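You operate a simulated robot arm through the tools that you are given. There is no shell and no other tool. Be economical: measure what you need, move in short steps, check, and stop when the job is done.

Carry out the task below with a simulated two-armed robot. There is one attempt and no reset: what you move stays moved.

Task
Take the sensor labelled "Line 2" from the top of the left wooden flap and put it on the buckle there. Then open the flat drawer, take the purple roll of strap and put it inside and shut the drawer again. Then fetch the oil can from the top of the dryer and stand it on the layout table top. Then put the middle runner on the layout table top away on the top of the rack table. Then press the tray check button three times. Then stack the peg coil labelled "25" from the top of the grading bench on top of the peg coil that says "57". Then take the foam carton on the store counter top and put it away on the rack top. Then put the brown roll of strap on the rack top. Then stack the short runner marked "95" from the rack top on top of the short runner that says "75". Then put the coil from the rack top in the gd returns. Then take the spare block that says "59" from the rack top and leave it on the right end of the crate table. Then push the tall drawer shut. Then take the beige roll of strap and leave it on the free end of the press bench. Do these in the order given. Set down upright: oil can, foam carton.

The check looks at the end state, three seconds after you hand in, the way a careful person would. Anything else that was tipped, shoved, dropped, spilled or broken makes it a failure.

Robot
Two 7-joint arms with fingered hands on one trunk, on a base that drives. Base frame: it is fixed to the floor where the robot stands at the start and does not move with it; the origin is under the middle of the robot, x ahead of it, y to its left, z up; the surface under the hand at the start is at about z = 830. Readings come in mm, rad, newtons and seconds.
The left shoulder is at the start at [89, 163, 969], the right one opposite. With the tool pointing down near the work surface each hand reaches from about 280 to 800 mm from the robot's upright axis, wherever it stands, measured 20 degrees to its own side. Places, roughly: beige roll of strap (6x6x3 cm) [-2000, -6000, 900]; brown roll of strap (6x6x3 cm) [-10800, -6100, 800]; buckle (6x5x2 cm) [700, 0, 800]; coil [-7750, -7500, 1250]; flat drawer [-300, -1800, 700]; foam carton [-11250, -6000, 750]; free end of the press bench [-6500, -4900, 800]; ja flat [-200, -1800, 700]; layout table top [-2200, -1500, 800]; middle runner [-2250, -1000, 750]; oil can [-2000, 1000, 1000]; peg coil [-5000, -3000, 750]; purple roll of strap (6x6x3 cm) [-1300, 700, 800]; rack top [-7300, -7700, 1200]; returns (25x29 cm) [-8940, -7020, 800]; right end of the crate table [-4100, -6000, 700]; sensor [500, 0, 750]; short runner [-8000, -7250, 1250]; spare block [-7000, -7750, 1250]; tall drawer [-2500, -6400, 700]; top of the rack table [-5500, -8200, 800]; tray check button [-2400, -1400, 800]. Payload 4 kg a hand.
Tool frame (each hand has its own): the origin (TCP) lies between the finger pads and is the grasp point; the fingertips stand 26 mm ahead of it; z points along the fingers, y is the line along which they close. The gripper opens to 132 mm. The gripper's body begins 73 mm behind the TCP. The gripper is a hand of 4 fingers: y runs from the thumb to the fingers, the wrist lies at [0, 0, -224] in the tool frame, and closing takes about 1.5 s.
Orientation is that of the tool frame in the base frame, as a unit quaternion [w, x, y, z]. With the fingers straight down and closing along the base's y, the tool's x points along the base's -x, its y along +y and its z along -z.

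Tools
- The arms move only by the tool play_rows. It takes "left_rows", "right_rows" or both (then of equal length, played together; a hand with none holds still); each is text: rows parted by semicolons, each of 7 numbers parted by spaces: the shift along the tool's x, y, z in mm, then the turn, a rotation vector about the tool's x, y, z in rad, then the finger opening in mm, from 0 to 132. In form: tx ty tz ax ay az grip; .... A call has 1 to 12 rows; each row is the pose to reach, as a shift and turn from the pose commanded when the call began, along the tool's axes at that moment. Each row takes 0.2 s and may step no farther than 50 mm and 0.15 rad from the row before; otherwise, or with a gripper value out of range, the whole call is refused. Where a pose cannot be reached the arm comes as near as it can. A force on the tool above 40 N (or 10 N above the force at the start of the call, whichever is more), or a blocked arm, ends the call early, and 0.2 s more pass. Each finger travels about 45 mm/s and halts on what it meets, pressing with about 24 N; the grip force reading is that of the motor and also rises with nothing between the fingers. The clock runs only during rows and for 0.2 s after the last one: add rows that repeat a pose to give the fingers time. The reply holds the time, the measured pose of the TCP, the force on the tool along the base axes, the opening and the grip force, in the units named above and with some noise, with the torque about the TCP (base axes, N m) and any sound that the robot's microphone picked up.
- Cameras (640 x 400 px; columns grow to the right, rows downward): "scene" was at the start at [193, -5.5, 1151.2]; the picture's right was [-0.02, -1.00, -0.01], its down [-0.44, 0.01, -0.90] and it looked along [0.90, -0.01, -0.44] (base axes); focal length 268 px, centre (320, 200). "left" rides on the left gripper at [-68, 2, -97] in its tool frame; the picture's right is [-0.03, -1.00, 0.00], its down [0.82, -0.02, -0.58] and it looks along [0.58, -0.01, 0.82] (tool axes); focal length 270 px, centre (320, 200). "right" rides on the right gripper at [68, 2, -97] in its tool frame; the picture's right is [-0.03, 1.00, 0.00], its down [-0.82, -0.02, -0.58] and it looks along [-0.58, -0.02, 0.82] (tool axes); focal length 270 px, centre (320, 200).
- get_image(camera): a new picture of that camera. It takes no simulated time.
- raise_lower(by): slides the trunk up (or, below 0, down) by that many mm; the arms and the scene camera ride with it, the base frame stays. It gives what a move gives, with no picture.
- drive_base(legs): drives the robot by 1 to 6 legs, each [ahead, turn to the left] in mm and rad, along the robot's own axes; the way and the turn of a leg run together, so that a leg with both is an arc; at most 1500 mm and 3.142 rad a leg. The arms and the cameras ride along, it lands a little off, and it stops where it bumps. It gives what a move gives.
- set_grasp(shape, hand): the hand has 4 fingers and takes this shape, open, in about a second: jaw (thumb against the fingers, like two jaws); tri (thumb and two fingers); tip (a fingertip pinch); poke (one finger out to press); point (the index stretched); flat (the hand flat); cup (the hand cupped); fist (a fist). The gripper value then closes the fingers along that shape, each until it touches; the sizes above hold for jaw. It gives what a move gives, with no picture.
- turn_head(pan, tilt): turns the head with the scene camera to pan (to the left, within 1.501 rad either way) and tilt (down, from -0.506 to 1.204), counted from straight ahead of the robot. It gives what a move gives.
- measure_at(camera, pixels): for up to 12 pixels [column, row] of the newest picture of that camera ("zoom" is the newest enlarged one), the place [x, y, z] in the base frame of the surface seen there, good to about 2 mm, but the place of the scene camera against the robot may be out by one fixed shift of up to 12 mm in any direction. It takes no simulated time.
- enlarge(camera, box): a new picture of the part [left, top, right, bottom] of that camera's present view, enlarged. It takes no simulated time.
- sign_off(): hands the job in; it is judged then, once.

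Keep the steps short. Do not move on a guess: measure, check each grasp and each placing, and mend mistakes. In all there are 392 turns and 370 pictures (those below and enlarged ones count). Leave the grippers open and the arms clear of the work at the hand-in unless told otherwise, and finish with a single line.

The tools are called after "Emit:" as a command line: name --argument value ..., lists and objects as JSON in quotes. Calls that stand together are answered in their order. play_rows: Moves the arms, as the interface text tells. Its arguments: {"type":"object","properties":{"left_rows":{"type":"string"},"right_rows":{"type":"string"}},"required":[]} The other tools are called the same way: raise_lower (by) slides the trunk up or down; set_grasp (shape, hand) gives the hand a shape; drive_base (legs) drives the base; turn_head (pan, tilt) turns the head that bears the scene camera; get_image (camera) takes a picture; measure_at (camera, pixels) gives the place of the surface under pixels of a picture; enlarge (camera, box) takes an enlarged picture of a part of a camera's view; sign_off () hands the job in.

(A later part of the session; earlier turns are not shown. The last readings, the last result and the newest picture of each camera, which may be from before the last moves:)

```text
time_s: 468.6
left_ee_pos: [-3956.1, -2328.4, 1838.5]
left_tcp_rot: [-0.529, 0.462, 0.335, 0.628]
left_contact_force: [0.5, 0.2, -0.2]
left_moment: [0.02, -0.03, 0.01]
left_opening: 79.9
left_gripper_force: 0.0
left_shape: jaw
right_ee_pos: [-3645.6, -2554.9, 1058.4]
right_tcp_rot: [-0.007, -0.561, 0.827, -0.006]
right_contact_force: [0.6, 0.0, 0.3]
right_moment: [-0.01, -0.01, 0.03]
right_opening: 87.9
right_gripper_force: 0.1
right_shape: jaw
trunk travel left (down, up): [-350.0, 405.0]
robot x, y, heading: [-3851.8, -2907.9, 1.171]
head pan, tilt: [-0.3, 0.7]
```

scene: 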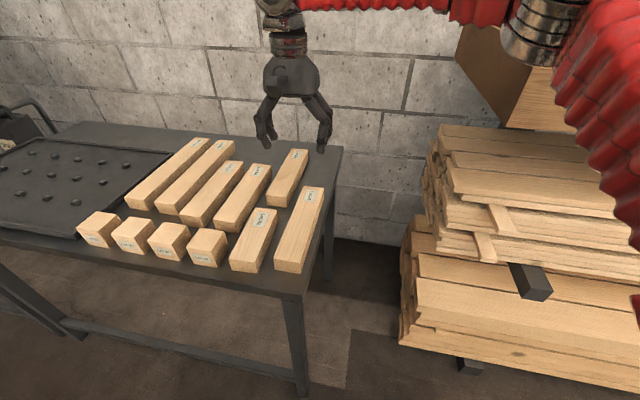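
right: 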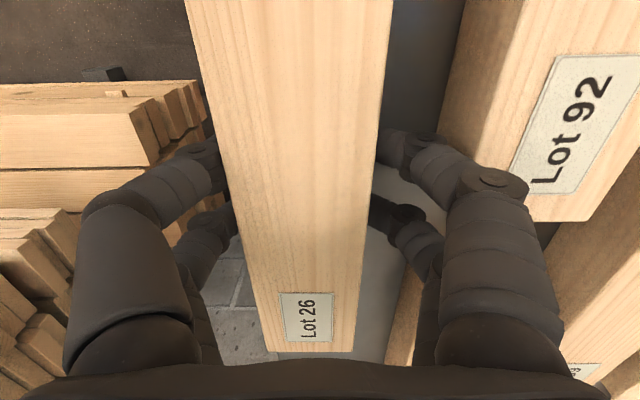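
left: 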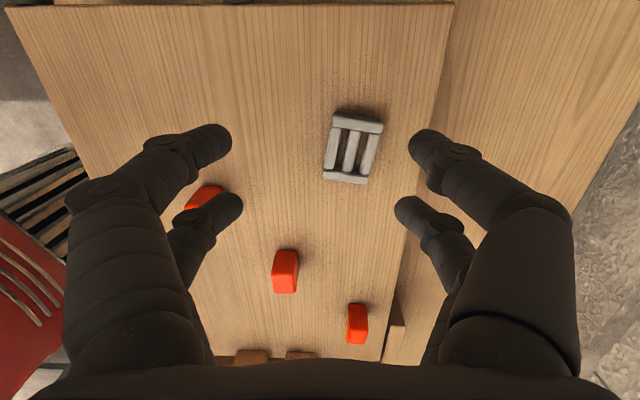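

Emit:
drive_base --legs '[[0, -0.08]]'

Emit:
drive_base --legs '[[1100, 0]]'

Emit:
drive_base --legs '[[1000, 0]]'

Emit:
drive_base --legs '[[0, -0.52]]'

Emit:
drive_base --legs '[[0, -0.52]]'

Emit:
drive_base --legs '[[0, -0.46]]'

Emit:
turn_head --pan -0.2 --tilt 0.75

Emit:
get_image --camera "scene"

```text
time_s: 469.5
left_ee_pos: [-3909.7, -2322.0, 1838.4]
left_tcp_rot: [-0.505, 0.474, 0.315, 0.649]
left_contact_force: [0.4, 0.1, -0.4]
left_moment: [-0.01, 0.0, -0.01]
left_opening: 80.2
left_gripper_force: 0.0
left_shape: jaw
right_ee_pos: [-3616.8, -2573.8, 1057.3]
right_tcp_rot: [-0.006, -0.528, 0.849, -0.006]
right_contact_force: [-0.1, -0.6, 0.3]
right_moment: [0.02, 0.0, 0.0]
right_opening: 87.9
right_gripper_force: 0.1
right_shape: jaw
trunk travel left (down, up): [-350.0, 405.0]
robot x, y, heading: [-3850.7, -2904.1, 1.092]
head pan, tilt: [-0.3, 0.7]
```

```text
time_s: 475.2
left_ee_pos: [-3391.3, -1347.3, 1837.6]
left_tcp_rot: [-0.501, 0.476, 0.312, 0.652]
left_contact_force: [-0.2, 0.7, -0.8]
left_moment: [0.0, 0.01, -0.01]
left_opening: 79.9
left_gripper_force: 0.0
left_shape: jaw
right_ee_pos: [-3101.8, -1602.3, 1058.5]
right_tcp_rot: [-0.007, -0.524, 0.852, -0.007]
right_contact_force: [-0.1, 0.3, 0.6]
right_moment: [0.0, -0.03, 0.02]
right_opening: 88.1
right_gripper_force: 0.0
right_shape: jaw
trunk travel left (down, up): [-350.0, 405.0]
robot x, y, heading: [-3339.6, -1929.5, 1.083]
head pan, tilt: [-0.3, 0.7]
```

```text
time_s: 480.4
left_ee_pos: [-2939.1, -488.2, 1837.9]
left_tcp_rot: [-0.503, 0.475, 0.314, 0.65]
left_contact_force: [0.8, 0.0, 0.6]
left_moment: [0.0, 0.0, -0.02]
left_opening: 79.8
left_gripper_force: 0.0
left_shape: jaw
right_ee_pos: [-2649.5, -740.4, 1058.9]
right_tcp_rot: [-0.007, -0.525, 0.851, -0.006]
right_contact_force: [0.0, -0.4, -0.7]
right_moment: [0.0, 0.0, 0.02]
right_opening: 87.9
right_gripper_force: 0.1
right_shape: jaw
trunk travel left (down, up): [-350.0, 405.0]
robot x, y, heading: [-2887.7, -1069.9, 1.087]
head pan, tilt: [-0.3, 0.7]
```

```text
time_s: 482.4
left_ee_pos: [-2646.5, -537.3, 1837.9]
left_tcp_rot: [-0.32, 0.539, 0.182, 0.758]
left_contact_force: [0.8, 0.4, 0.3]
left_moment: [0.0, 0.02, 0.0]
left_opening: 80.3
left_gripper_force: 0.0
left_shape: jaw
right_ee_pos: [-2519.1, -901.4, 1058.3]
right_tcp_rot: [-0.007, -0.292, 0.956, -0.004]
right_contact_force: [-0.1, -0.1, -0.2]
right_moment: [0.0, -0.02, -0.01]
right_opening: 87.8
right_gripper_force: 0.1
right_shape: jaw
trunk travel left (down, up): [-350.0, 405.0]
robot x, y, heading: [-2903.5, -1047.2, 0.569]
head pan, tilt: [-0.3, 0.7]
```

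```text
time_s: 484.4
left_ee_pos: [-2426.6, -729.6, 1838.0]
left_tcp_rot: [-0.117, 0.568, 0.039, 0.814]
left_contact_force: [0.3, -0.3, -0.8]
left_moment: [0.01, -0.03, 0.03]
left_opening: 79.8
left_gripper_force: 0.0
left_shape: jaw
right_ee_pos: [-2493.2, -1109.0, 1060.0]
right_tcp_rot: [-0.009, -0.039, 0.999, -0.002]
right_contact_force: [-0.6, 0.8, -0.9]
right_moment: [0.01, 0.0, -0.04]
right_opening: 87.9
right_gripper_force: 0.1
right_shape: jaw
trunk travel left (down, up): [-350.0, 405.0]
robot x, y, heading: [-2901.3, -1018.3, 0.058]
head pan, tilt: [-0.3, 0.7]
```

```text
time_s: 486.6
left_ee_pos: [-2350.1, -973.8, 1837.8]
left_tcp_rot: [0.068, 0.564, -0.093, 0.818]
left_contact_force: [-0.7, -0.9, 0.1]
left_moment: [0.0, 0.05, 0.08]
left_opening: 79.9
left_gripper_force: 0.1
left_shape: jaw
right_ee_pos: [-2576.9, -1281.8, 1061.1]
right_tcp_rot: [-0.007, 0.187, 0.982, 0.001]
right_contact_force: [-1.1, 0.0, 0.4]
right_moment: [-0.01, -0.02, 0.03]
right_opening: 88.0
right_gripper_force: 0.1
right_shape: jaw
trunk travel left (down, up): [-350.0, 405.0]
robot x, y, heading: [-2889.0, -993.5, -0.389]
head pan, tilt: [-0.3, 0.7]
stopped in leg 1: the robot was blocked; the commanded pose is now the measured one
```

```text
time_s: 487.3
left_ee_pos: [-2344.3, -969.4, 1836.0]
left_tcp_rot: [0.07, 0.565, -0.092, 0.817]
left_contact_force: [0.4, 0.0, -0.2]
left_moment: [-0.01, 0.03, 0.0]
left_opening: 80.0
left_gripper_force: 0.1
left_shape: jaw
right_ee_pos: [-2573.3, -1280.3, 1061.6]
right_tcp_rot: [-0.009, 0.187, 0.982, -0.001]
right_contact_force: [0.1, 0.1, -0.3]
right_moment: [-0.01, -0.01, -0.02]
right_opening: 88.0
right_gripper_force: 0.0
right_shape: jaw
trunk travel left (down, up): [-350.0, 405.0]
robot x, y, heading: [-2888.8, -998.5, -0.387]
head pan, tilt: [-0.201, 0.75]
```

```text
206 pictures are left
```

scene: 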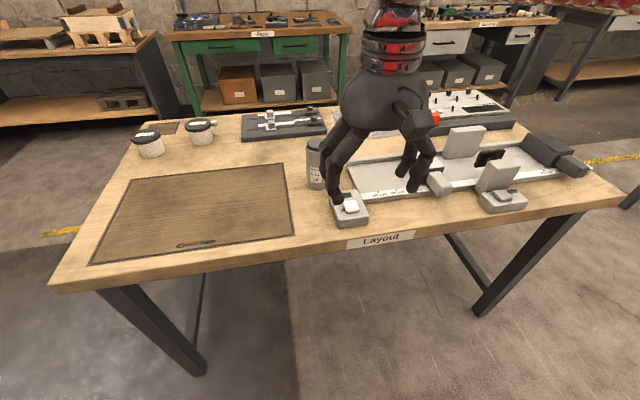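

Back at the table, can upright. The white-button box is at (350,208). I'll shape the right hand to poke and look.

Emit:
set_grasp --hand "right" --shape "poke"

Emit:
get_image --camera "right"

Emit:
enlarge --camera "scene" --box '[300, 130, 540, 250]'

```text
time_s: 488.2
left_ee_pos: [-2345.8, -969.8, 1835.7]
left_tcp_rot: [0.069, 0.565, -0.092, 0.817]
left_contact_force: [0.5, 0.4, 0.2]
left_moment: [0.0, -0.04, 0.01]
left_opening: 80.2
left_gripper_force: 0.0
left_shape: jaw
right_ee_pos: [-2574.5, -1280.9, 1061.7]
right_tcp_rot: [-0.008, 0.188, 0.982, 0.0]
right_contact_force: [0.6, 0.4, -0.3]
right_moment: [0.0, 0.01, 0.01]
right_opening: 0.0
right_gripper_force: 0.1
right_shape: poke
trunk travel left (down, up): [-350.0, 405.0]
robot x, y, heading: [-2888.2, -997.2, -0.385]
head pan, tilt: [-0.201, 0.75]
```

```text
205 pictures are left
```

right: 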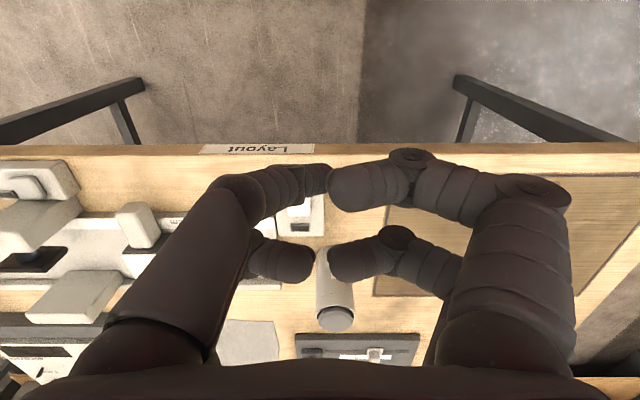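

```text
2.67 times, centred on (420, 190) of scene
```

zoom: 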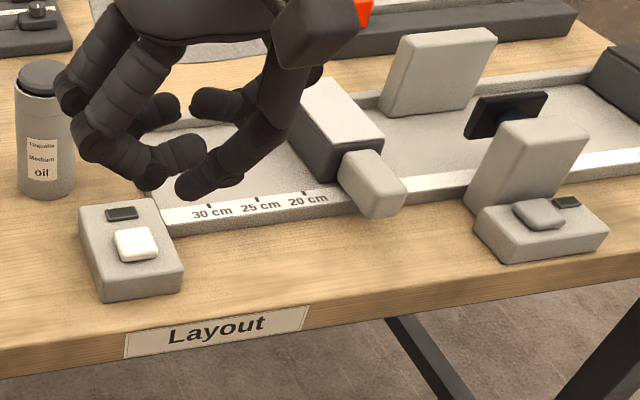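

The left box with the white button matches the given place. I'll measure the poking fingertip and the button in the hand camera.

Emit:
measure_at --camera "right" --pixels '[[322, 182], [312, 180], [326, 175], [298, 215], [303, 222], [300, 205], [320, 192]]'

Emit:
measure_at --camera "zoom" --pixels '[[135, 243], [120, 240], [150, 245], [135, 230], [195, 185], [185, 190], [130, 280], [90, 260]]'

Emit:
enlarge --camera "right" --box '[240, 140, 400, 260]'

```text
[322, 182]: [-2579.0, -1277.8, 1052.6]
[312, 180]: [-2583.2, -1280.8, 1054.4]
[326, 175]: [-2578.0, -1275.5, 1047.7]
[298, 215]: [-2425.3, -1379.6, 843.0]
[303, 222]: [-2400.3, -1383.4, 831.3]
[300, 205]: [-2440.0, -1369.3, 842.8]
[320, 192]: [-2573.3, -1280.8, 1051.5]
```

```text
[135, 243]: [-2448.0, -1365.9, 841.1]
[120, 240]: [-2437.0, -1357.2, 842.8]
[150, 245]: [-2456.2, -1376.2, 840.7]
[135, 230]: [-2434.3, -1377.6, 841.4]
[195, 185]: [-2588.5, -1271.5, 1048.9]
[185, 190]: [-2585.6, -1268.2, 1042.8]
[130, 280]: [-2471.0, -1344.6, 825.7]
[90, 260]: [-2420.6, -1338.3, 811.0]
```

```text
3.33 times, centred on (320, 200) of right
```

zoom: 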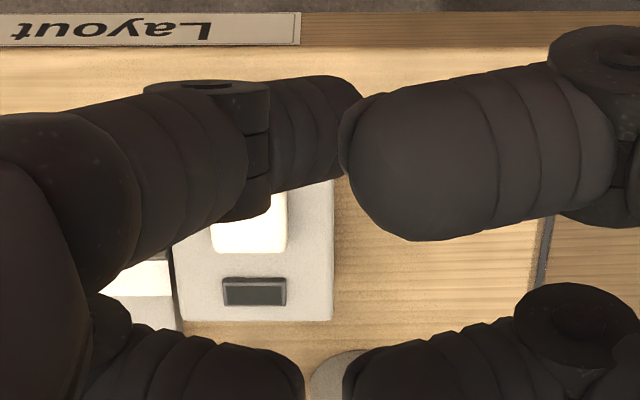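

The poking tip is near (−2579,−1276), about 22 mm below TCP; button centre about (−2441,−1372,843). I'll move over it, stopping ~20 mm above.

Emit:
play_rows --right_rows "-41 -10 0 0 0 0 0; -82 -19 0 0 0 0 0; -123 -29 0 0 0 0 0; -164 -38 0 0 0 0 0; -164 -38 45 0 0 0 0; -164 -38 90 0 0 0 0; -164 -38 135 0 0 0 0; -164 -38 172 0 0 0 0; -164 -38 172 0 0 0 0"

Emit:
enlarge --camera "scene" --box '[280, 130, 440, 250]'

Emit:
enlarge --camera "right" --box '[240, 120, 400, 240]'

```text
time_s: 490.2
left_ee_pos: [-2345.5, -969.2, 1836.7]
left_tcp_rot: [0.07, 0.564, -0.092, 0.817]
left_contact_force: [0.7, 0.7, 0.1]
left_moment: [0.01, -0.01, -0.03]
left_opening: 80.0
left_gripper_force: 0.0
left_shape: jaw
right_ee_pos: [-2439.9, -1378.9, 888.8]
right_tcp_rot: [-0.008, 0.187, 0.982, 0.0]
right_contact_force: [0.5, 0.2, -0.3]
right_moment: [0.02, 0.01, -0.01]
right_opening: 0.1
right_gripper_force: 0.1
right_shape: poke
trunk travel left (down, up): [-350.0, 405.0]
robot x, y, heading: [-2892.2, -997.1, -0.38]
head pan, tilt: [-0.201, 0.75]
```

```text
3.33 times, centred on (360, 190) of scene
```

zoom: 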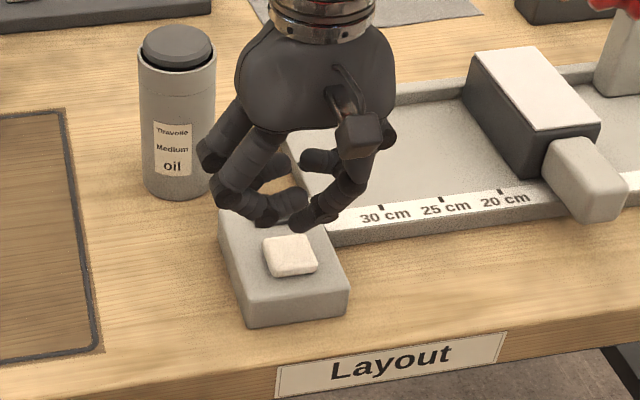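

```text
3.33 times, centred on (320, 180) of right
```

zoom: 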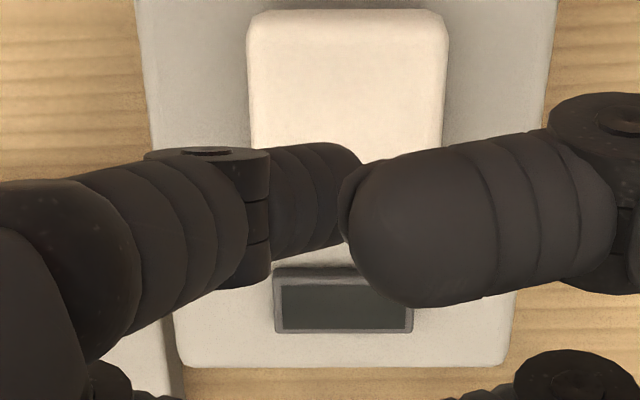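

I'll measure the button and fingertip again at close range.

Emit:
measure_at --camera "zoom" --pixels '[[260, 25], [435, 25], [265, 130], [440, 125], [350, 80], [350, 170], [330, 160], [310, 155], [300, 255], [345, 258]]'

Emit:
measure_at --camera "scene" --pixels '[[342, 196], [347, 206], [341, 194]]'

```text
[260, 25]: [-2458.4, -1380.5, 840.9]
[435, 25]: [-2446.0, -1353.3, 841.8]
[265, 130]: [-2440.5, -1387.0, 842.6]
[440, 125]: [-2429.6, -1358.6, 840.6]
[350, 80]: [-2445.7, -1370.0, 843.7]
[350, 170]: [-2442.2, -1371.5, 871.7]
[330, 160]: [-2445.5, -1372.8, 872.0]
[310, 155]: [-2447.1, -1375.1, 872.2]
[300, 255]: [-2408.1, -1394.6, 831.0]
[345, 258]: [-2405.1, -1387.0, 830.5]
```

```text
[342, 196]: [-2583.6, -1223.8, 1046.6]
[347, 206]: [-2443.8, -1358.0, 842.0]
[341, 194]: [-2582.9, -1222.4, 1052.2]
```

The fingertip is over the button. I'll press down slowly and watch force and sound.

Emit:
play_rows --right_rows "0 0 10 0 0 0 0; 0 0 14 0 0 0 0; 0 0 17 0 0 0 0; 0 0 20 0 0 0 0; 0 0 22 0 0 0 0; 0 0 24 0 0 0 0"

Emit:
enlarge --camera "scene" --box '[280, 130, 440, 250]'

```text
time_s: 491.6
left_ee_pos: [-2346.9, -969.8, 1837.3]
left_tcp_rot: [0.069, 0.565, -0.091, 0.817]
left_contact_force: [-0.1, 0.0, 0.0]
left_moment: [-0.02, -0.02, 0.0]
left_opening: 79.9
left_gripper_force: 0.0
left_shape: jaw
right_ee_pos: [-2439.2, -1376.0, 865.3]
right_tcp_rot: [-0.008, 0.187, 0.982, 0.0]
right_contact_force: [-2.1, -2.2, 13.6]
right_moment: [-0.07, 0.03, -0.01]
right_opening: 0.0
right_gripper_force: 0.0
right_shape: poke
trunk travel left (down, up): [-350.0, 405.0]
robot x, y, heading: [-2891.6, -997.6, -0.387]
head pan, tilt: [-0.201, 0.75]
heard: click
```

```text
3.33 times, centred on (360, 190) of scene
```

zoom: 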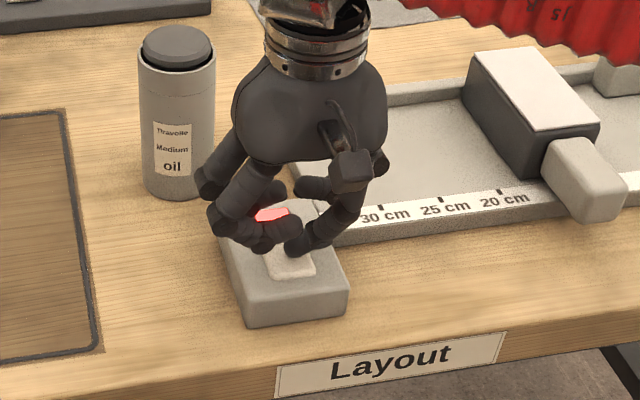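

Click 1. I'll release, press a second time, and check the sound.

Emit:
play_rows --right_rows "0 0 -6 0 0 0 0; 0 0 -12 0 0 0 0; 0 0 -14 0 0 0 0; 0 0 -14 0 0 0 0; 0 0 -8 0 0 0 0; 0 0 -4 0 0 0 0; 0 0 -1 0 0 0 0; 0 0 0 0 0 0 0; 0 0 0 0 0 0 0"

```text
time_s: 493.6
left_ee_pos: [-2346.7, -969.7, 1836.2]
left_tcp_rot: [0.069, 0.565, -0.091, 0.817]
left_contact_force: [-0.9, 0.2, 0.0]
left_moment: [-0.05, -0.03, -0.02]
left_opening: 80.2
left_gripper_force: 0.1
left_shape: jaw
right_ee_pos: [-2439.8, -1374.7, 863.9]
right_tcp_rot: [-0.006, 0.188, 0.982, -0.002]
right_contact_force: [-0.3, -3.6, 17.1]
right_moment: [-0.11, 0.03, 0.02]
right_opening: 0.1
right_gripper_force: 0.0
right_shape: poke
trunk travel left (down, up): [-350.0, 405.0]
robot x, y, heading: [-2893.8, -996.0, -0.386]
head pan, tilt: [-0.201, 0.75]
heard: click
```

Click 2. Third press, then release.

Emit:
play_rows --right_rows "0 0 -6 0 0 0 0; 0 0 -12 0 0 0 0; 0 0 -14 0 0 0 0; 0 0 -14 0 0 0 0; 0 0 -8 0 0 0 0; 0 0 -4 0 0 0 0; 0 0 -1 0 0 0 0; 0 0 0 0 0 0 0; 0 0 0 0 0 0 0"

Emit:
play_rows --right_rows "0 0 -10 0 0 0 0; 0 0 -40 0 0 0 0; 0 0 -85 0 0 0 0; 0 0 -130 0 0 0 0; 0 0 -175 0 0 0 0; 40 0 -190 0 0 0 0; 85 0 -190 0 0 0 0; 130 0 -190 0 0 0 0"

Emit:
enlarge --camera "scene" --box '[280, 130, 440, 250]'

```text
time_s: 495.6
left_ee_pos: [-2347.7, -968.9, 1836.8]
left_tcp_rot: [0.069, 0.565, -0.091, 0.817]
left_contact_force: [0.4, -0.5, -0.3]
left_moment: [-0.01, -0.01, -0.03]
left_opening: 79.8
left_gripper_force: 0.1
left_shape: jaw
right_ee_pos: [-2440.0, -1377.3, 864.9]
right_tcp_rot: [-0.006, 0.188, 0.982, 0.0]
right_contact_force: [-1.4, -2.7, 15.6]
right_moment: [-0.06, 0.03, -0.02]
right_opening: 0.0
right_gripper_force: 0.1
right_shape: poke
trunk travel left (down, up): [-350.0, 405.0]
robot x, y, heading: [-2892.1, -995.1, -0.384]
head pan, tilt: [-0.201, 0.75]
heard: click
```

```text
time_s: 497.4
left_ee_pos: [-2347.1, -969.8, 1836.9]
left_tcp_rot: [0.07, 0.564, -0.092, 0.818]
left_contact_force: [-0.4, -0.1, 1.1]
left_moment: [-0.03, 0.0, 0.01]
left_opening: 80.0
left_gripper_force: 0.0
left_shape: jaw
right_ee_pos: [-2561.7, -1324.8, 1055.8]
right_tcp_rot: [-0.008, 0.188, 0.982, 0.001]
right_contact_force: [0.0, 0.2, -0.2]
right_moment: [-0.04, -0.01, -0.01]
right_opening: 0.0
right_gripper_force: 0.2
right_shape: poke
trunk travel left (down, up): [-350.0, 405.0]
robot x, y, heading: [-2891.3, -997.2, -0.387]
head pan, tilt: [-0.201, 0.75]
```

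```text
3.33 times, centred on (360, 190) of scene
```

zoom: 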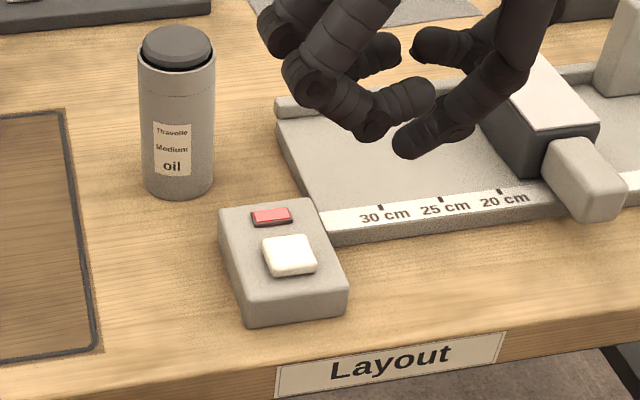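

Three clicks done; indicator lit. Next, the peg coils on the grading bench. I'll open the hand, turn and drive there.

Emit:
set_grasp --hand "right" --shape "jaw"

Emit:
drive_base --legs '[[0, -0.59]]'

Emit:
drive_base --legs '[[0, -0.59]]'

Emit:
drive_base --legs '[[0, -0.59]]'

Emit:
turn_head --pan -0.3 --tilt 0.3

Emit:
get_image --camera "scene"

```text
time_s: 498.3
left_ee_pos: [-2345.4, -969.4, 1836.8]
left_tcp_rot: [0.07, 0.565, -0.092, 0.817]
left_contact_force: [-0.5, 0.8, 0.4]
left_moment: [0.03, 0.02, 0.02]
left_opening: 79.8
left_gripper_force: 0.1
left_shape: jaw
right_ee_pos: [-2559.6, -1324.8, 1054.0]
right_tcp_rot: [-0.008, 0.187, 0.982, -0.001]
right_contact_force: [0.1, 0.3, 0.3]
right_moment: [0.0, 0.01, -0.02]
right_opening: 132.2
right_gripper_force: 0.0
right_shape: jaw
trunk travel left (down, up): [-350.0, 405.0]
robot x, y, heading: [-2891.7, -997.7, -0.382]
head pan, tilt: [-0.201, 0.75]
```

```text
time_s: 500.7
left_ee_pos: [-2425.2, -1273.6, 1835.2]
left_tcp_rot: [0.304, 0.513, -0.249, 0.763]
left_contact_force: [-0.4, -0.3, 0.8]
left_moment: [-0.01, 0.07, 0.1]
left_opening: 79.9
left_gripper_force: 0.2
left_shape: jaw
right_ee_pos: [-2799.8, -1454.8, 1055.0]
right_tcp_rot: [-0.006, 0.462, 0.887, 0.003]
right_contact_force: [-1.0, -0.1, -1.3]
right_moment: [0.02, -0.05, 0.01]
right_opening: 132.1
right_gripper_force: 0.1
right_shape: jaw
trunk travel left (down, up): [-350.0, 405.0]
robot x, y, heading: [-2865.4, -981.4, -0.975]
head pan, tilt: [-0.201, 0.75]
stopped in leg 1: the robot was blocked; the commanded pose is now the measured one
```

```text
time_s: 502.4
left_ee_pos: [-2570.1, -1421.9, 1833.8]
left_tcp_rot: [0.452, 0.454, -0.346, 0.685]
left_contact_force: [0.2, 0.4, 0.4]
left_moment: [-0.02, -0.01, 0.04]
left_opening: 79.8
left_gripper_force: 0.1
left_shape: jaw
right_ee_pos: [-2985.4, -1439.6, 1057.1]
right_tcp_rot: [-0.006, 0.629, 0.777, 0.004]
right_contact_force: [-0.2, 0.1, 0.3]
right_moment: [0.0, -0.03, -0.01]
right_opening: 132.2
right_gripper_force: 0.1
right_shape: jaw
trunk travel left (down, up): [-350.0, 405.0]
robot x, y, heading: [-2843.1, -971.1, -1.384]
head pan, tilt: [-0.201, 0.75]
stopped in leg 1: the robot was blocked; the commanded pose is now the measured one
```

```text
time_s: 504.6
left_ee_pos: [-2852.0, -1506.3, 1826.5]
left_tcp_rot: [0.624, 0.341, -0.461, 0.531]
left_contact_force: [-1.3, 1.1, 0.2]
left_moment: [0.06, 0.01, 0.11]
left_opening: 80.0
left_gripper_force: 0.1
left_shape: jaw
right_ee_pos: [-3215.4, -1298.6, 1058.8]
right_tcp_rot: [-0.005, 0.82, 0.572, 0.005]
right_contact_force: [0.0, 0.0, -0.9]
right_moment: [-0.03, -0.07, -0.02]
right_opening: 132.2
right_gripper_force: 0.1
right_shape: jaw
trunk travel left (down, up): [-350.0, 405.0]
robot x, y, heading: [-2815.9, -988.7, -1.944]
head pan, tilt: [-0.201, 0.75]
stopped in leg 1: the robot was blocked; the commanded pose is now the measured one
```

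```text
time_s: 505.5
left_ee_pos: [-2845.6, -1510.0, 1824.6]
left_tcp_rot: [0.624, 0.343, -0.461, 0.53]
left_contact_force: [0.2, 0.1, -0.4]
left_moment: [-0.02, -0.03, 0.04]
left_opening: 80.0
left_gripper_force: 0.0
left_shape: jaw
right_ee_pos: [-3214.3, -1299.5, 1059.4]
right_tcp_rot: [-0.006, 0.819, 0.573, 0.005]
right_contact_force: [0.8, -0.3, 0.1]
right_moment: [0.0, 0.0, 0.0]
right_opening: 132.3
right_gripper_force: 0.0
right_shape: jaw
trunk travel left (down, up): [-350.0, 405.0]
robot x, y, heading: [-2820.4, -986.7, -1.942]
head pan, tilt: [-0.3, 0.3]
```

```text
198 pictures are left
```

scene: 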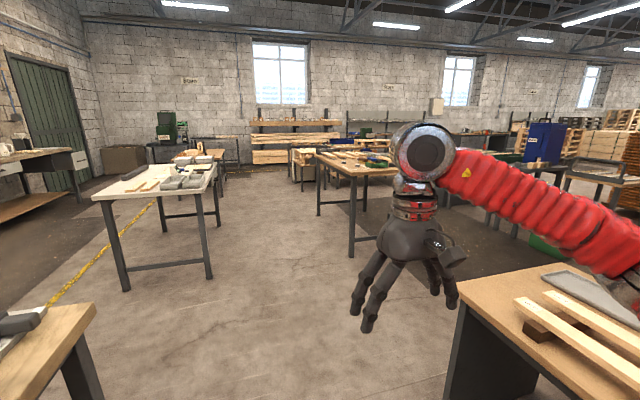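

I'll measure the near table on the right and the bench at (355,165).

Emit:
measure_at --camera "scene" --pixels '[[475, 290], [540, 268], [340, 170], [350, 255], [318, 215], [392, 172], [370, 162], [345, 160], [205, 275], [320, 155]]'

Emit:
enlarge --camera "scene" --box '[290, 120, 430, 220]'

```text
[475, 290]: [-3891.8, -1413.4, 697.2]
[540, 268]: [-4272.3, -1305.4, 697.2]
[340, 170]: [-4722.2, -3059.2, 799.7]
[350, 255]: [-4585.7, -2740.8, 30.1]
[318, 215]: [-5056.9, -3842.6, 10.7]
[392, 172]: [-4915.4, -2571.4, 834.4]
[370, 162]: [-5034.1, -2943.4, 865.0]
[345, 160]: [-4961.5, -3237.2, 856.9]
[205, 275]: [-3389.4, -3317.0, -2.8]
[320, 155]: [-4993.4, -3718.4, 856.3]
```

```text
4.00 times, centred on (360, 170) of scene
```

zoom: 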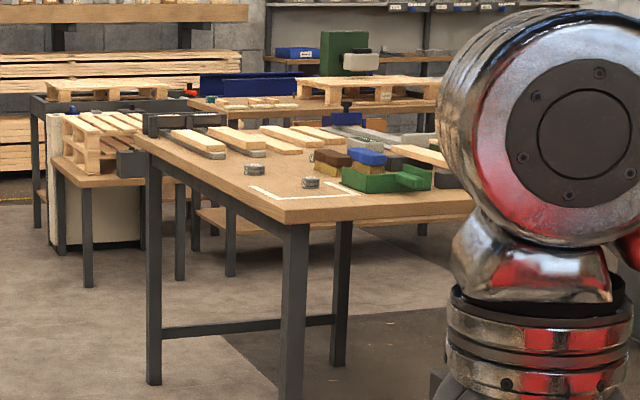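

The small pucks on the bench look like the peg coils. I'll drive to about (−4380,−3260) and face the bench.

Emit:
drive_base --legs '[[0, -0.23]]'

Emit:
drive_base --legs '[[1400, 0]]'

Emit:
drive_base --legs '[[1320, 0]]'

Emit:
drive_base --legs '[[0, -0.5]]'

Emit:
drive_base --legs '[[0, -0.5]]'

Emit:
turn_head --pan -0.3 --tilt 0.5

Emit:
get_image --camera "scene"

```text
time_s: 506.9
left_ee_pos: [-2960.6, -1490.9, 1824.5]
left_tcp_rot: [0.679, 0.29, -0.496, 0.457]
left_contact_force: [0.3, 0.5, -0.3]
left_moment: [-0.01, 0.01, 0.0]
left_opening: 80.1
left_gripper_force: 0.0
left_shape: jaw
right_ee_pos: [-3272.1, -1203.6, 1058.7]
right_tcp_rot: [-0.005, 0.878, 0.478, 0.007]
right_contact_force: [0.9, -0.6, -0.3]
right_moment: [-0.04, -0.01, 0.02]
right_opening: 132.1
right_gripper_force: 0.1
right_shape: jaw
trunk travel left (down, up): [-350.0, 405.0]
robot x, y, heading: [-2803.9, -991.0, -2.165]
head pan, tilt: [-0.3, 0.3]
stopped in leg 1: the robot was blocked; the commanded pose is now the measured one
```

```text
time_s: 513.8
left_ee_pos: [-3712.8, -2630.7, 1823.7]
left_tcp_rot: [0.676, 0.293, -0.493, 0.462]
left_contact_force: [-0.3, -0.4, -1.0]
left_moment: [0.0, 0.02, -0.01]
left_opening: 79.7
left_gripper_force: 0.0
left_shape: jaw
right_ee_pos: [-4027.6, -2348.8, 1057.9]
right_tcp_rot: [-0.005, 0.874, 0.485, 0.006]
right_contact_force: [0.0, 0.4, 0.2]
right_moment: [0.01, -0.03, 0.0]
right_opening: 132.0
right_gripper_force: 0.0
right_shape: jaw
trunk travel left (down, up): [-350.0, 405.0]
robot x, y, heading: [-3568.8, -2131.7, -2.152]
head pan, tilt: [-0.3, 0.3]
```

```text
time_s: 520.6
left_ee_pos: [-4445.5, -3749.9, 1824.5]
left_tcp_rot: [0.675, 0.294, -0.494, 0.463]
left_contact_force: [0.5, 0.0, 0.5]
left_moment: [0.01, -0.02, -0.01]
left_opening: 80.2
left_gripper_force: 0.1
left_shape: jaw
right_ee_pos: [-4760.9, -3469.4, 1058.2]
right_tcp_rot: [-0.006, 0.874, 0.486, 0.005]
right_contact_force: [0.8, 0.4, 0.3]
right_moment: [0.03, 0.01, 0.0]
right_opening: 132.2
right_gripper_force: 0.1
right_shape: jaw
trunk travel left (down, up): [-350.0, 405.0]
robot x, y, heading: [-4298.9, -3249.5, -2.148]
head pan, tilt: [-0.3, 0.3]
```

```text
time_s: 522.2
left_ee_pos: [-4590.6, -3676.3, 1822.8]
left_tcp_rot: [0.744, 0.211, -0.532, 0.345]
left_contact_force: [-0.9, 1.6, 1.0]
left_moment: [0.04, 0.01, 0.09]
left_opening: 79.9
left_gripper_force: 0.2
left_shape: jaw
right_ee_pos: [-4804.9, -3307.5, 1059.4]
right_tcp_rot: [-0.003, 0.942, 0.337, 0.007]
right_contact_force: [0.1, -0.4, -0.1]
right_moment: [-0.06, -0.03, 0.0]
right_opening: 132.0
right_gripper_force: 0.1
right_shape: jaw
trunk travel left (down, up): [-350.0, 405.0]
robot x, y, heading: [-4285.9, -3261.4, -2.478]
head pan, tilt: [-0.3, 0.3]
stopped in leg 1: the robot was blocked; the commanded pose is now the measured one
```

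```text
time_s: 524.2
left_ee_pos: [-4754.1, -3492.3, 1816.0]
left_tcp_rot: [0.805, 0.078, -0.569, 0.15]
left_contact_force: [-0.5, -0.8, -0.3]
left_moment: [-0.02, 0.0, 0.03]
left_opening: 80.1
left_gripper_force: 0.1
left_shape: jaw
right_ee_pos: [-4767.0, -3059.5, 1060.2]
right_tcp_rot: [-0.001, 0.995, 0.097, 0.007]
right_contact_force: [-0.2, -0.2, -0.2]
right_moment: [-0.01, -0.02, -0.04]
right_opening: 131.6
right_gripper_force: 0.1
right_shape: jaw
trunk travel left (down, up): [-350.0, 405.0]
robot x, y, heading: [-4281.0, -3289.3, -2.972]
head pan, tilt: [-0.3, 0.3]
```

```text
time_s: 524.9
left_ee_pos: [-4751.4, -3492.8, 1817.3]
left_tcp_rot: [0.805, 0.077, -0.569, 0.151]
left_contact_force: [0.7, 0.5, 0.5]
left_moment: [0.0, 0.02, 0.02]
left_opening: 79.8
left_gripper_force: 0.1
left_shape: jaw
right_ee_pos: [-4766.7, -3060.5, 1061.3]
right_tcp_rot: [-0.003, 0.995, 0.097, 0.007]
right_contact_force: [-0.7, 0.0, 0.1]
right_moment: [0.01, 0.01, 0.02]
right_opening: 132.2
right_gripper_force: 0.1
right_shape: jaw
trunk travel left (down, up): [-350.0, 405.0]
robot x, y, heading: [-4284.2, -3286.7, -2.973]
head pan, tilt: [-0.3, 0.499]
```

```text
196 pictures are left
```

scene: 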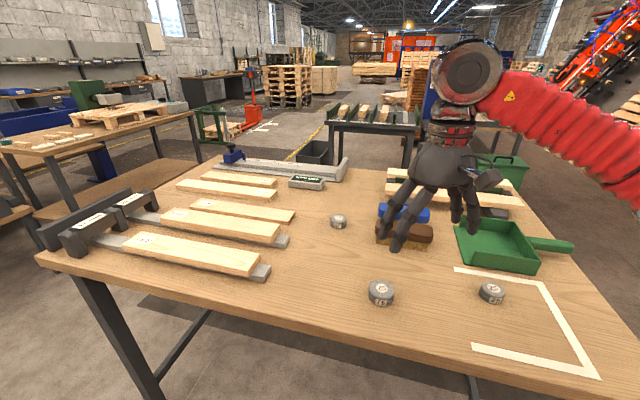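

Three coils at (338,222), (380,293), (490,293). I'll read the labels.

Emit:
enlarge --camera "scene" --box '[320, 205, 510, 315]'

Emit:
measure_at --camera "scene" --pixels '[[380, 288], [368, 292], [393, 292], [490, 291], [338, 220], [430, 300], [400, 250], [405, 230], [480, 255]]'

```text
3.37 times, centred on (415, 260) of scene
```

zoom: 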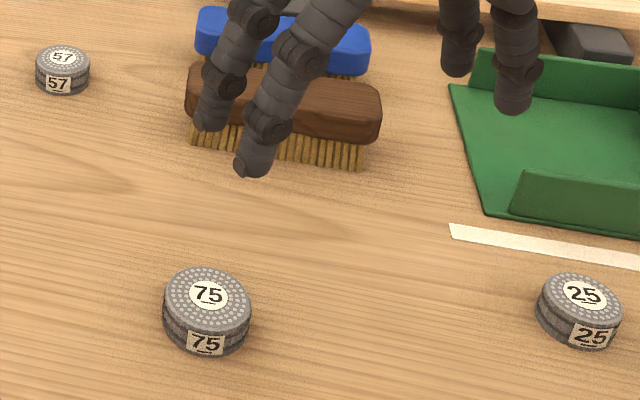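

```text
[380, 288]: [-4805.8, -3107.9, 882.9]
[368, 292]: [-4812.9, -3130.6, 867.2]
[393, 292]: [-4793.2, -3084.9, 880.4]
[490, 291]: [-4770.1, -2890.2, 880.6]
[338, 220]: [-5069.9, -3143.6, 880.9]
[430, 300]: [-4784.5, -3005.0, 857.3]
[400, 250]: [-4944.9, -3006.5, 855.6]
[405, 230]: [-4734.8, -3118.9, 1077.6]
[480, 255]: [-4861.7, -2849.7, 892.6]
```

"25" is the one in the taped area at (490,293); "57" is at (338,222). I'll shift closer and further left to have both in reach.

Emit:
drive_base --legs '[[0, 0.52]]'

Emit:
drive_base --legs '[[215, 0]]'

Emit:
drive_base --legs '[[0, -0.55]]'

Emit:
drive_base --legs '[[0, -0.5]]'

Emit:
turn_head --pan -0.3 --tilt 0.7

Emit:
get_image --camera "scene"

```text
time_s: 526.9
left_ee_pos: [-4593.3, -3701.9, 1821.9]
left_tcp_rot: [0.737, 0.223, -0.532, 0.353]
left_contact_force: [0.6, 0.3, -0.1]
left_moment: [0.0, 0.0, -0.01]
left_opening: 79.9
left_gripper_force: 0.1
left_shape: jaw
right_ee_pos: [-4818.6, -3332.8, 1060.5]
right_tcp_rot: [-0.004, 0.936, 0.351, 0.007]
right_contact_force: [-0.5, -0.2, -0.3]
right_moment: [0.01, -0.01, -0.02]
right_opening: 131.9
right_gripper_force: 0.1
right_shape: jaw
trunk travel left (down, up): [-350.0, 405.0]
robot x, y, heading: [-4307.2, -3270.9, -2.45]
head pan, tilt: [-0.3, 0.499]
```

```text
time_s: 528.6
left_ee_pos: [-4759.7, -3837.1, 1819.9]
left_tcp_rot: [0.737, 0.223, -0.533, 0.351]
left_contact_force: [-0.8, -1.1, -0.1]
left_moment: [-0.02, 0.03, 0.0]
left_opening: 79.9
left_gripper_force: 0.0
left_shape: jaw
right_ee_pos: [-4983.5, -3467.9, 1060.3]
right_tcp_rot: [-0.003, 0.937, 0.349, 0.008]
right_contact_force: [0.1, -0.7, -0.9]
right_moment: [0.02, -0.04, 0.0]
right_opening: 132.2
right_gripper_force: 0.0
right_shape: jaw
trunk travel left (down, up): [-350.0, 405.0]
robot x, y, heading: [-4471.0, -3401.5, -2.457]
head pan, tilt: [-0.3, 0.499]
```

```text
time_s: 531.3
left_ee_pos: [-4944.0, -3620.5, 1815.3]
left_tcp_rot: [0.804, 0.07, -0.575, 0.137]
left_contact_force: [0.8, 1.1, -0.5]
left_moment: [0.02, -0.04, 0.07]
left_opening: 79.8
left_gripper_force: 0.1
left_shape: jaw
right_ee_pos: [-4941.4, -3187.6, 1063.8]
right_tcp_rot: [-0.001, 0.997, 0.081, 0.007]
right_contact_force: [-0.1, 0.8, -0.6]
right_moment: [-0.05, 0.0, 0.02]
right_opening: 132.0
right_gripper_force: 0.0
right_shape: jaw
trunk travel left (down, up): [-350.0, 405.0]
robot x, y, heading: [-4466.8, -3435.1, -2.997]
head pan, tilt: [-0.3, 0.499]
stopped in leg 1: the robot was blocked; the commanded pose is now the measured one
```

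```text
time_s: 533.3
left_ee_pos: [-4985.1, -3376.2, 1802.9]
left_tcp_rot: [0.81, -0.073, -0.579, -0.067]
left_contact_force: [-0.2, 0.0, -1.5]
left_moment: [-0.01, -0.01, 0.0]
left_opening: 80.0
left_gripper_force: 0.1
left_shape: jaw
right_ee_pos: [-4767.9, -2990.5, 1063.3]
right_tcp_rot: [0.001, 0.986, -0.169, 0.009]
right_contact_force: [-0.8, -0.5, -0.1]
right_moment: [0.0, 0.01, -0.03]
right_opening: 132.3
right_gripper_force: 0.1
right_shape: jaw
trunk travel left (down, up): [-350.0, 405.0]
robot x, y, heading: [-4480.0, -3458.5, 2.789]
head pan, tilt: [-0.3, 0.499]
```

```text
time_s: 534.0
left_ee_pos: [-4983.2, -3376.8, 1803.8]
left_tcp_rot: [0.81, -0.074, -0.578, -0.068]
left_contact_force: [-1.0, -0.4, 1.6]
left_moment: [0.01, -0.05, -0.01]
left_opening: 79.9
left_gripper_force: 0.1
left_shape: jaw
right_ee_pos: [-4766.3, -2991.8, 1062.8]
right_tcp_rot: [0.001, 0.986, -0.167, 0.007]
right_contact_force: [0.5, -0.9, 0.7]
right_moment: [0.01, 0.0, -0.01]
right_opening: 131.8
right_gripper_force: 0.1
right_shape: jaw
trunk travel left (down, up): [-350.0, 405.0]
robot x, y, heading: [-4479.4, -3461.0, 2.786]
head pan, tilt: [-0.3, 0.7]
```

```text
194 pictures are left
```

scene: 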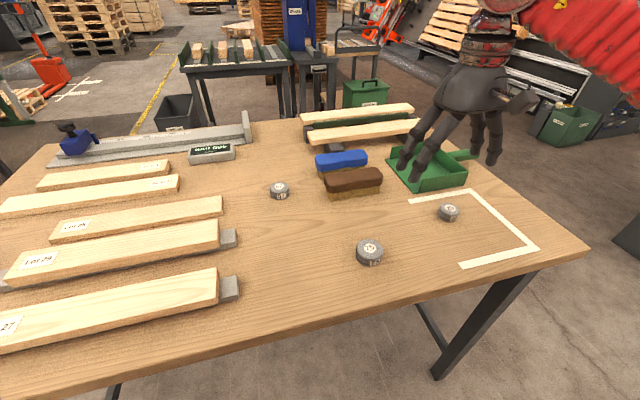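

Now the right hand is near coil 25. I'll look from the hand.

Emit:
get_image --camera "right"

Emit:
measure_at --camera "scene" --pixels '[[449, 210], [279, 188], [369, 250], [279, 196]]'

```text
193 pictures are left
```

right: 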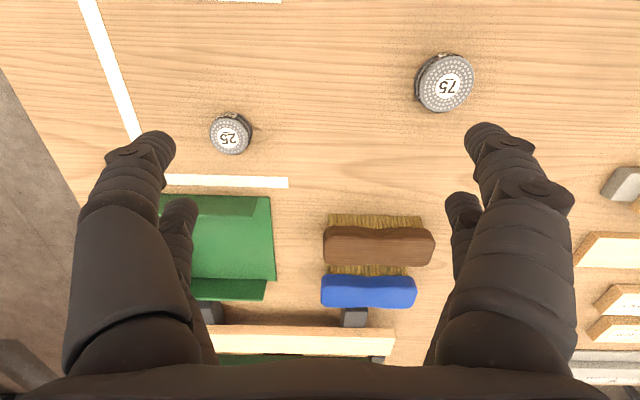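

```text
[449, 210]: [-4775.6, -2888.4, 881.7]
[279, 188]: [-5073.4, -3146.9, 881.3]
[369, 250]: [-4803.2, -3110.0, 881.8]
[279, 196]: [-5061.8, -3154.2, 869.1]
```

Emit:
measure_at --camera "right" --pixels '[[230, 136], [212, 134], [248, 134], [230, 152], [229, 118], [443, 86], [300, 130], [230, 184]]'

Emit:
enlarge --camera "right" --box '[190, 90, 290, 190]'

```text
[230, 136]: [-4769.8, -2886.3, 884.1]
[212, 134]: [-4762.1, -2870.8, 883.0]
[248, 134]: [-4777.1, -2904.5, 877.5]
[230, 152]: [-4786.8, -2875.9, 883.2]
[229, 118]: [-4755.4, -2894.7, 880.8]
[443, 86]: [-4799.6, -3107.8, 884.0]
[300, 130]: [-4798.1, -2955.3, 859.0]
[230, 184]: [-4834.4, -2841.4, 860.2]
```

```text
4.00 times, centred on (240, 140) of right
```

zoom: 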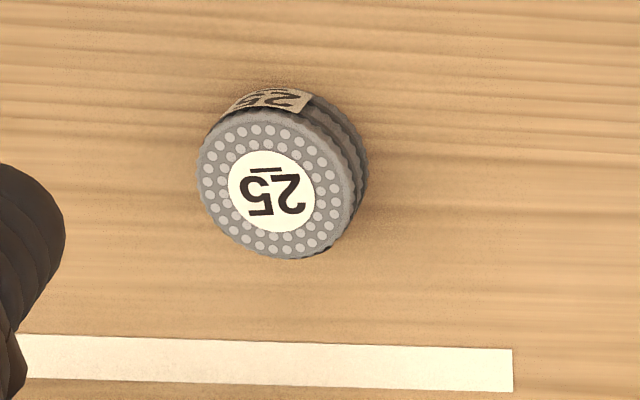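

Coil 25: centre (−4769,−2884), 40 mm wide, z 859–884. I'll go over it, down to z 895 and grip.

Emit:
play_rows --right_rows "-13 -34 0 0 0 0 110; -26 -68 0 0 0 0 90; -38 -101 0 0 0 0 80; -38 -101 45 0 0 0 80; -38 -101 90 0 0 0 80; -38 -101 130 0 0 0 80; -38 -101 167 0 0 0 80; -38 -101 167 0 0 0 80; -38 -101 167 0 0 0 60; -38 -101 167 0 0 0 40; -38 -101 167 0 0 0 25; -38 -101 167 0 0 0 25"

Emit:
get_image --camera "right"

```text
time_s: 536.6
left_ee_pos: [-4982.3, -3377.6, 1803.9]
left_tcp_rot: [0.81, -0.073, -0.578, -0.067]
left_contact_force: [-0.1, -0.2, -0.3]
left_moment: [0.04, -0.02, -0.03]
left_opening: 79.9
left_gripper_force: 0.1
left_shape: jaw
right_ee_pos: [-4766.9, -2884.1, 896.4]
right_tcp_rot: [0.0, 0.986, -0.167, 0.007]
right_contact_force: [-0.5, 0.1, 0.9]
right_moment: [-0.03, 0.05, 0.0]
right_opening: 26.4
right_gripper_force: 0.1
right_shape: jaw
trunk travel left (down, up): [-350.0, 405.0]
robot x, y, heading: [-4483.0, -3458.0, 2.788]
head pan, tilt: [-0.3, 0.7]
```

```text
191 pictures are left
```

right: 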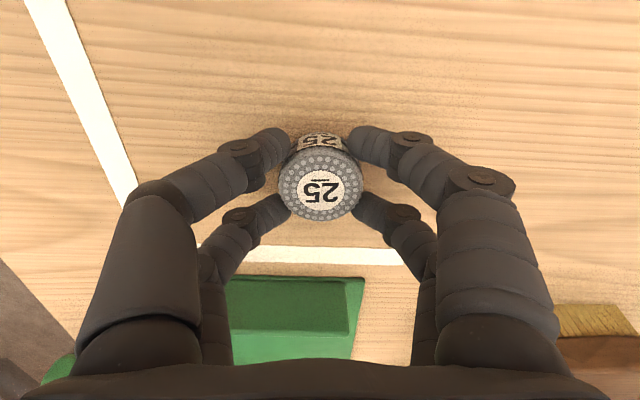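

Well centred between the pads. Tighten and lift 60 mm.

Emit:
play_rows --right_rows "0 0 0 0 0 0 18; 0 0 0 0 0 0 10; 0 0 0 0 0 0 6; 0 0 0 0 0 0 6; 0 0 -20 0 0 0 6; 0 0 -60 0 0 0 6; 0 0 -60 0 0 0 6"

Emit:
get_image --camera "right"

Emit:
enlarge --camera "scene" --box '[380, 100, 540, 230]'

```text
time_s: 538.2
left_ee_pos: [-4982.5, -3376.5, 1804.3]
left_tcp_rot: [0.81, -0.073, -0.578, -0.067]
left_contact_force: [-0.5, 0.2, -0.8]
left_moment: [0.0, 0.01, 0.0]
left_opening: 80.0
left_gripper_force: 0.1
left_shape: jaw
right_ee_pos: [-4768.9, -2882.1, 958.9]
right_tcp_rot: [0.0, 0.986, -0.167, 0.007]
right_contact_force: [0.7, 0.2, -0.9]
right_moment: [-0.02, -0.01, 0.01]
right_opening: 15.6
right_gripper_force: 24.4
right_shape: jaw
trunk travel left (down, up): [-350.0, 405.0]
robot x, y, heading: [-4475.6, -3455.6, 2.789]
head pan, tilt: [-0.3, 0.7]
```

```text
190 pictures are left
```

right: 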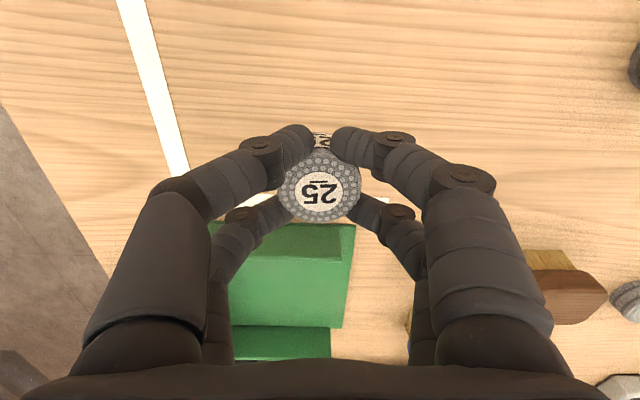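

```text
3.08 times, centred on (460, 165) of scene
```

zoom: 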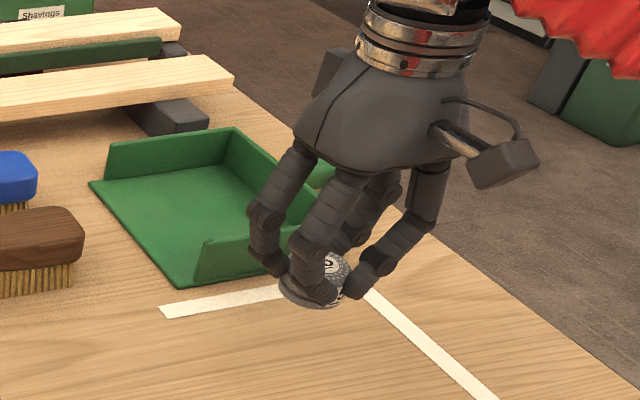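

Held. I'll check that it is level and its offset from the hand.

Emit:
measure_at --camera "right" --pixels '[[300, 185], [345, 185], [322, 210], [322, 165], [322, 188]]'

Emit:
play_rows --right_rows "0 0 -40 0 0 0 6; 0 0 -75 0 0 0 6; 0 0 -75 0 0 0 6"

```text
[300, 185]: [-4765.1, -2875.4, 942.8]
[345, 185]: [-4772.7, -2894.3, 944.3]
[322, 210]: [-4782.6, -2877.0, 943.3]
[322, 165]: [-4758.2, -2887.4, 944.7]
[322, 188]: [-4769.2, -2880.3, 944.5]
```

```text
time_s: 539.0
left_ee_pos: [-4982.5, -3376.2, 1803.3]
left_tcp_rot: [0.809, -0.072, -0.579, -0.067]
left_contact_force: [-0.7, 0.5, -0.7]
left_moment: [0.0, -0.01, 0.03]
left_opening: 79.9
left_gripper_force: 0.0
left_shape: jaw
right_ee_pos: [-4770.8, -2883.3, 1029.6]
right_tcp_rot: [0.001, 0.986, -0.168, 0.008]
right_contact_force: [-0.3, 0.1, -0.7]
right_moment: [-0.01, -0.01, -0.01]
right_opening: 15.1
right_gripper_force: 24.3
right_shape: jaw
trunk travel left (down, up): [-350.0, 405.0]
robot x, y, heading: [-4479.5, -3461.5, 2.786]
head pan, tilt: [-0.3, 0.7]
```

Level; bottom is 40 mm below TCP. I'll carry it towards coil 57, stopping short to see it with the hand camera.

Emit:
play_rows --right_rows "-13 43 0 0 0 0 6; -26 86 0 0 0 0 6; -39 129 0 0 0 0 6; -52 172 0 0 0 0 6; -65 215 0 0 0 0 6; -78 258 10 0 0 0 6; -91 301 20 0 0 0 6; -104 344 30 0 0 0 6; -104 344 30 0 0 0 6"

Emit:
get_image --camera "right"

```text
time_s: 541.0
left_ee_pos: [-4981.0, -3375.5, 1803.9]
left_tcp_rot: [0.81, -0.074, -0.578, -0.068]
left_contact_force: [-0.8, -0.3, -0.1]
left_moment: [0.01, -0.01, 0.05]
left_opening: 80.0
left_gripper_force: 0.1
left_shape: jaw
right_ee_pos: [-4980.6, -3173.1, 998.8]
right_tcp_rot: [0.001, 0.986, -0.167, 0.008]
right_contact_force: [0.8, -0.5, -1.5]
right_moment: [0.0, 0.01, -0.01]
right_opening: 15.1
right_gripper_force: 23.8
right_shape: jaw
trunk travel left (down, up): [-350.0, 405.0]
robot x, y, heading: [-4478.6, -3460.5, 2.786]
head pan, tilt: [-0.3, 0.7]
```

```text
188 pictures are left
```

right: 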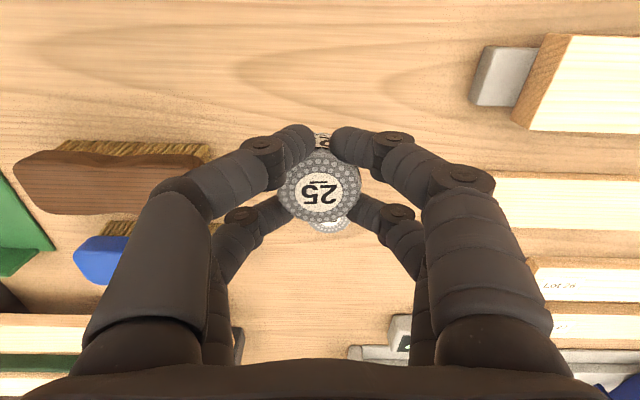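

Coil 57 hides just beneath. I'll back 45 mm to see it fully.

Emit:
play_rows --right_rows "45 0 0 0 0 0 6; 45 0 0 0 0 0 6; 45 0 0 0 0 0 6"

Emit:
enlarge --camera "right" --box '[270, 150, 390, 290]'

```text
time_s: 541.8
left_ee_pos: [-4982.1, -3376.4, 1804.3]
left_tcp_rot: [0.81, -0.074, -0.578, -0.068]
left_contact_force: [-0.4, -1.0, -0.6]
left_moment: [0.03, -0.01, -0.01]
left_opening: 79.8
left_gripper_force: 0.1
left_shape: jaw
right_ee_pos: [-4938.7, -3187.7, 998.7]
right_tcp_rot: [0.001, 0.986, -0.167, 0.008]
right_contact_force: [-0.2, -0.5, -1.3]
right_moment: [-0.01, -0.01, -0.02]
right_opening: 15.3
right_gripper_force: 24.3
right_shape: jaw
trunk travel left (down, up): [-350.0, 405.0]
robot x, y, heading: [-4476.7, -3460.4, 2.784]
head pan, tilt: [-0.3, 0.7]
```

```text
2.86 times, centred on (330, 220) of right
```

zoom: 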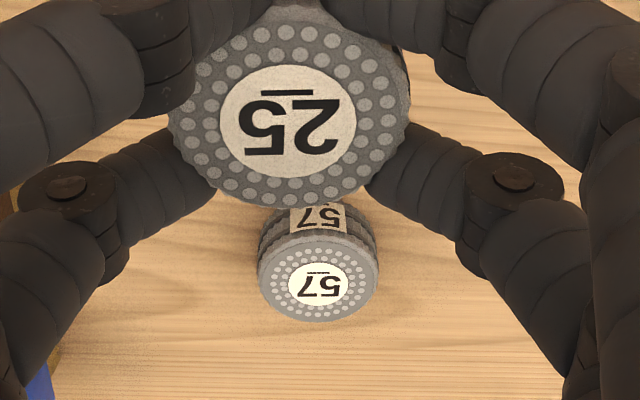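

Emit:
measure_at --camera "zoom" --pixels '[[318, 280], [268, 280], [366, 280], [318, 312], [318, 250], [290, 100], [195, 100], [385, 100], [290, 170], [290, 40]]'

```text
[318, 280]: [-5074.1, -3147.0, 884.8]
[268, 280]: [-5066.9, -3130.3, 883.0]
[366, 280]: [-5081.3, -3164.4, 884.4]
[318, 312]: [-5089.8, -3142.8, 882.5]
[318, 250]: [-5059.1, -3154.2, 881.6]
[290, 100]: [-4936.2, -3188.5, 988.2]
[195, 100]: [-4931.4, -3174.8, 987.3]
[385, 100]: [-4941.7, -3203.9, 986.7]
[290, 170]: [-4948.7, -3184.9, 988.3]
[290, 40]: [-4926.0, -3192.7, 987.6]
```

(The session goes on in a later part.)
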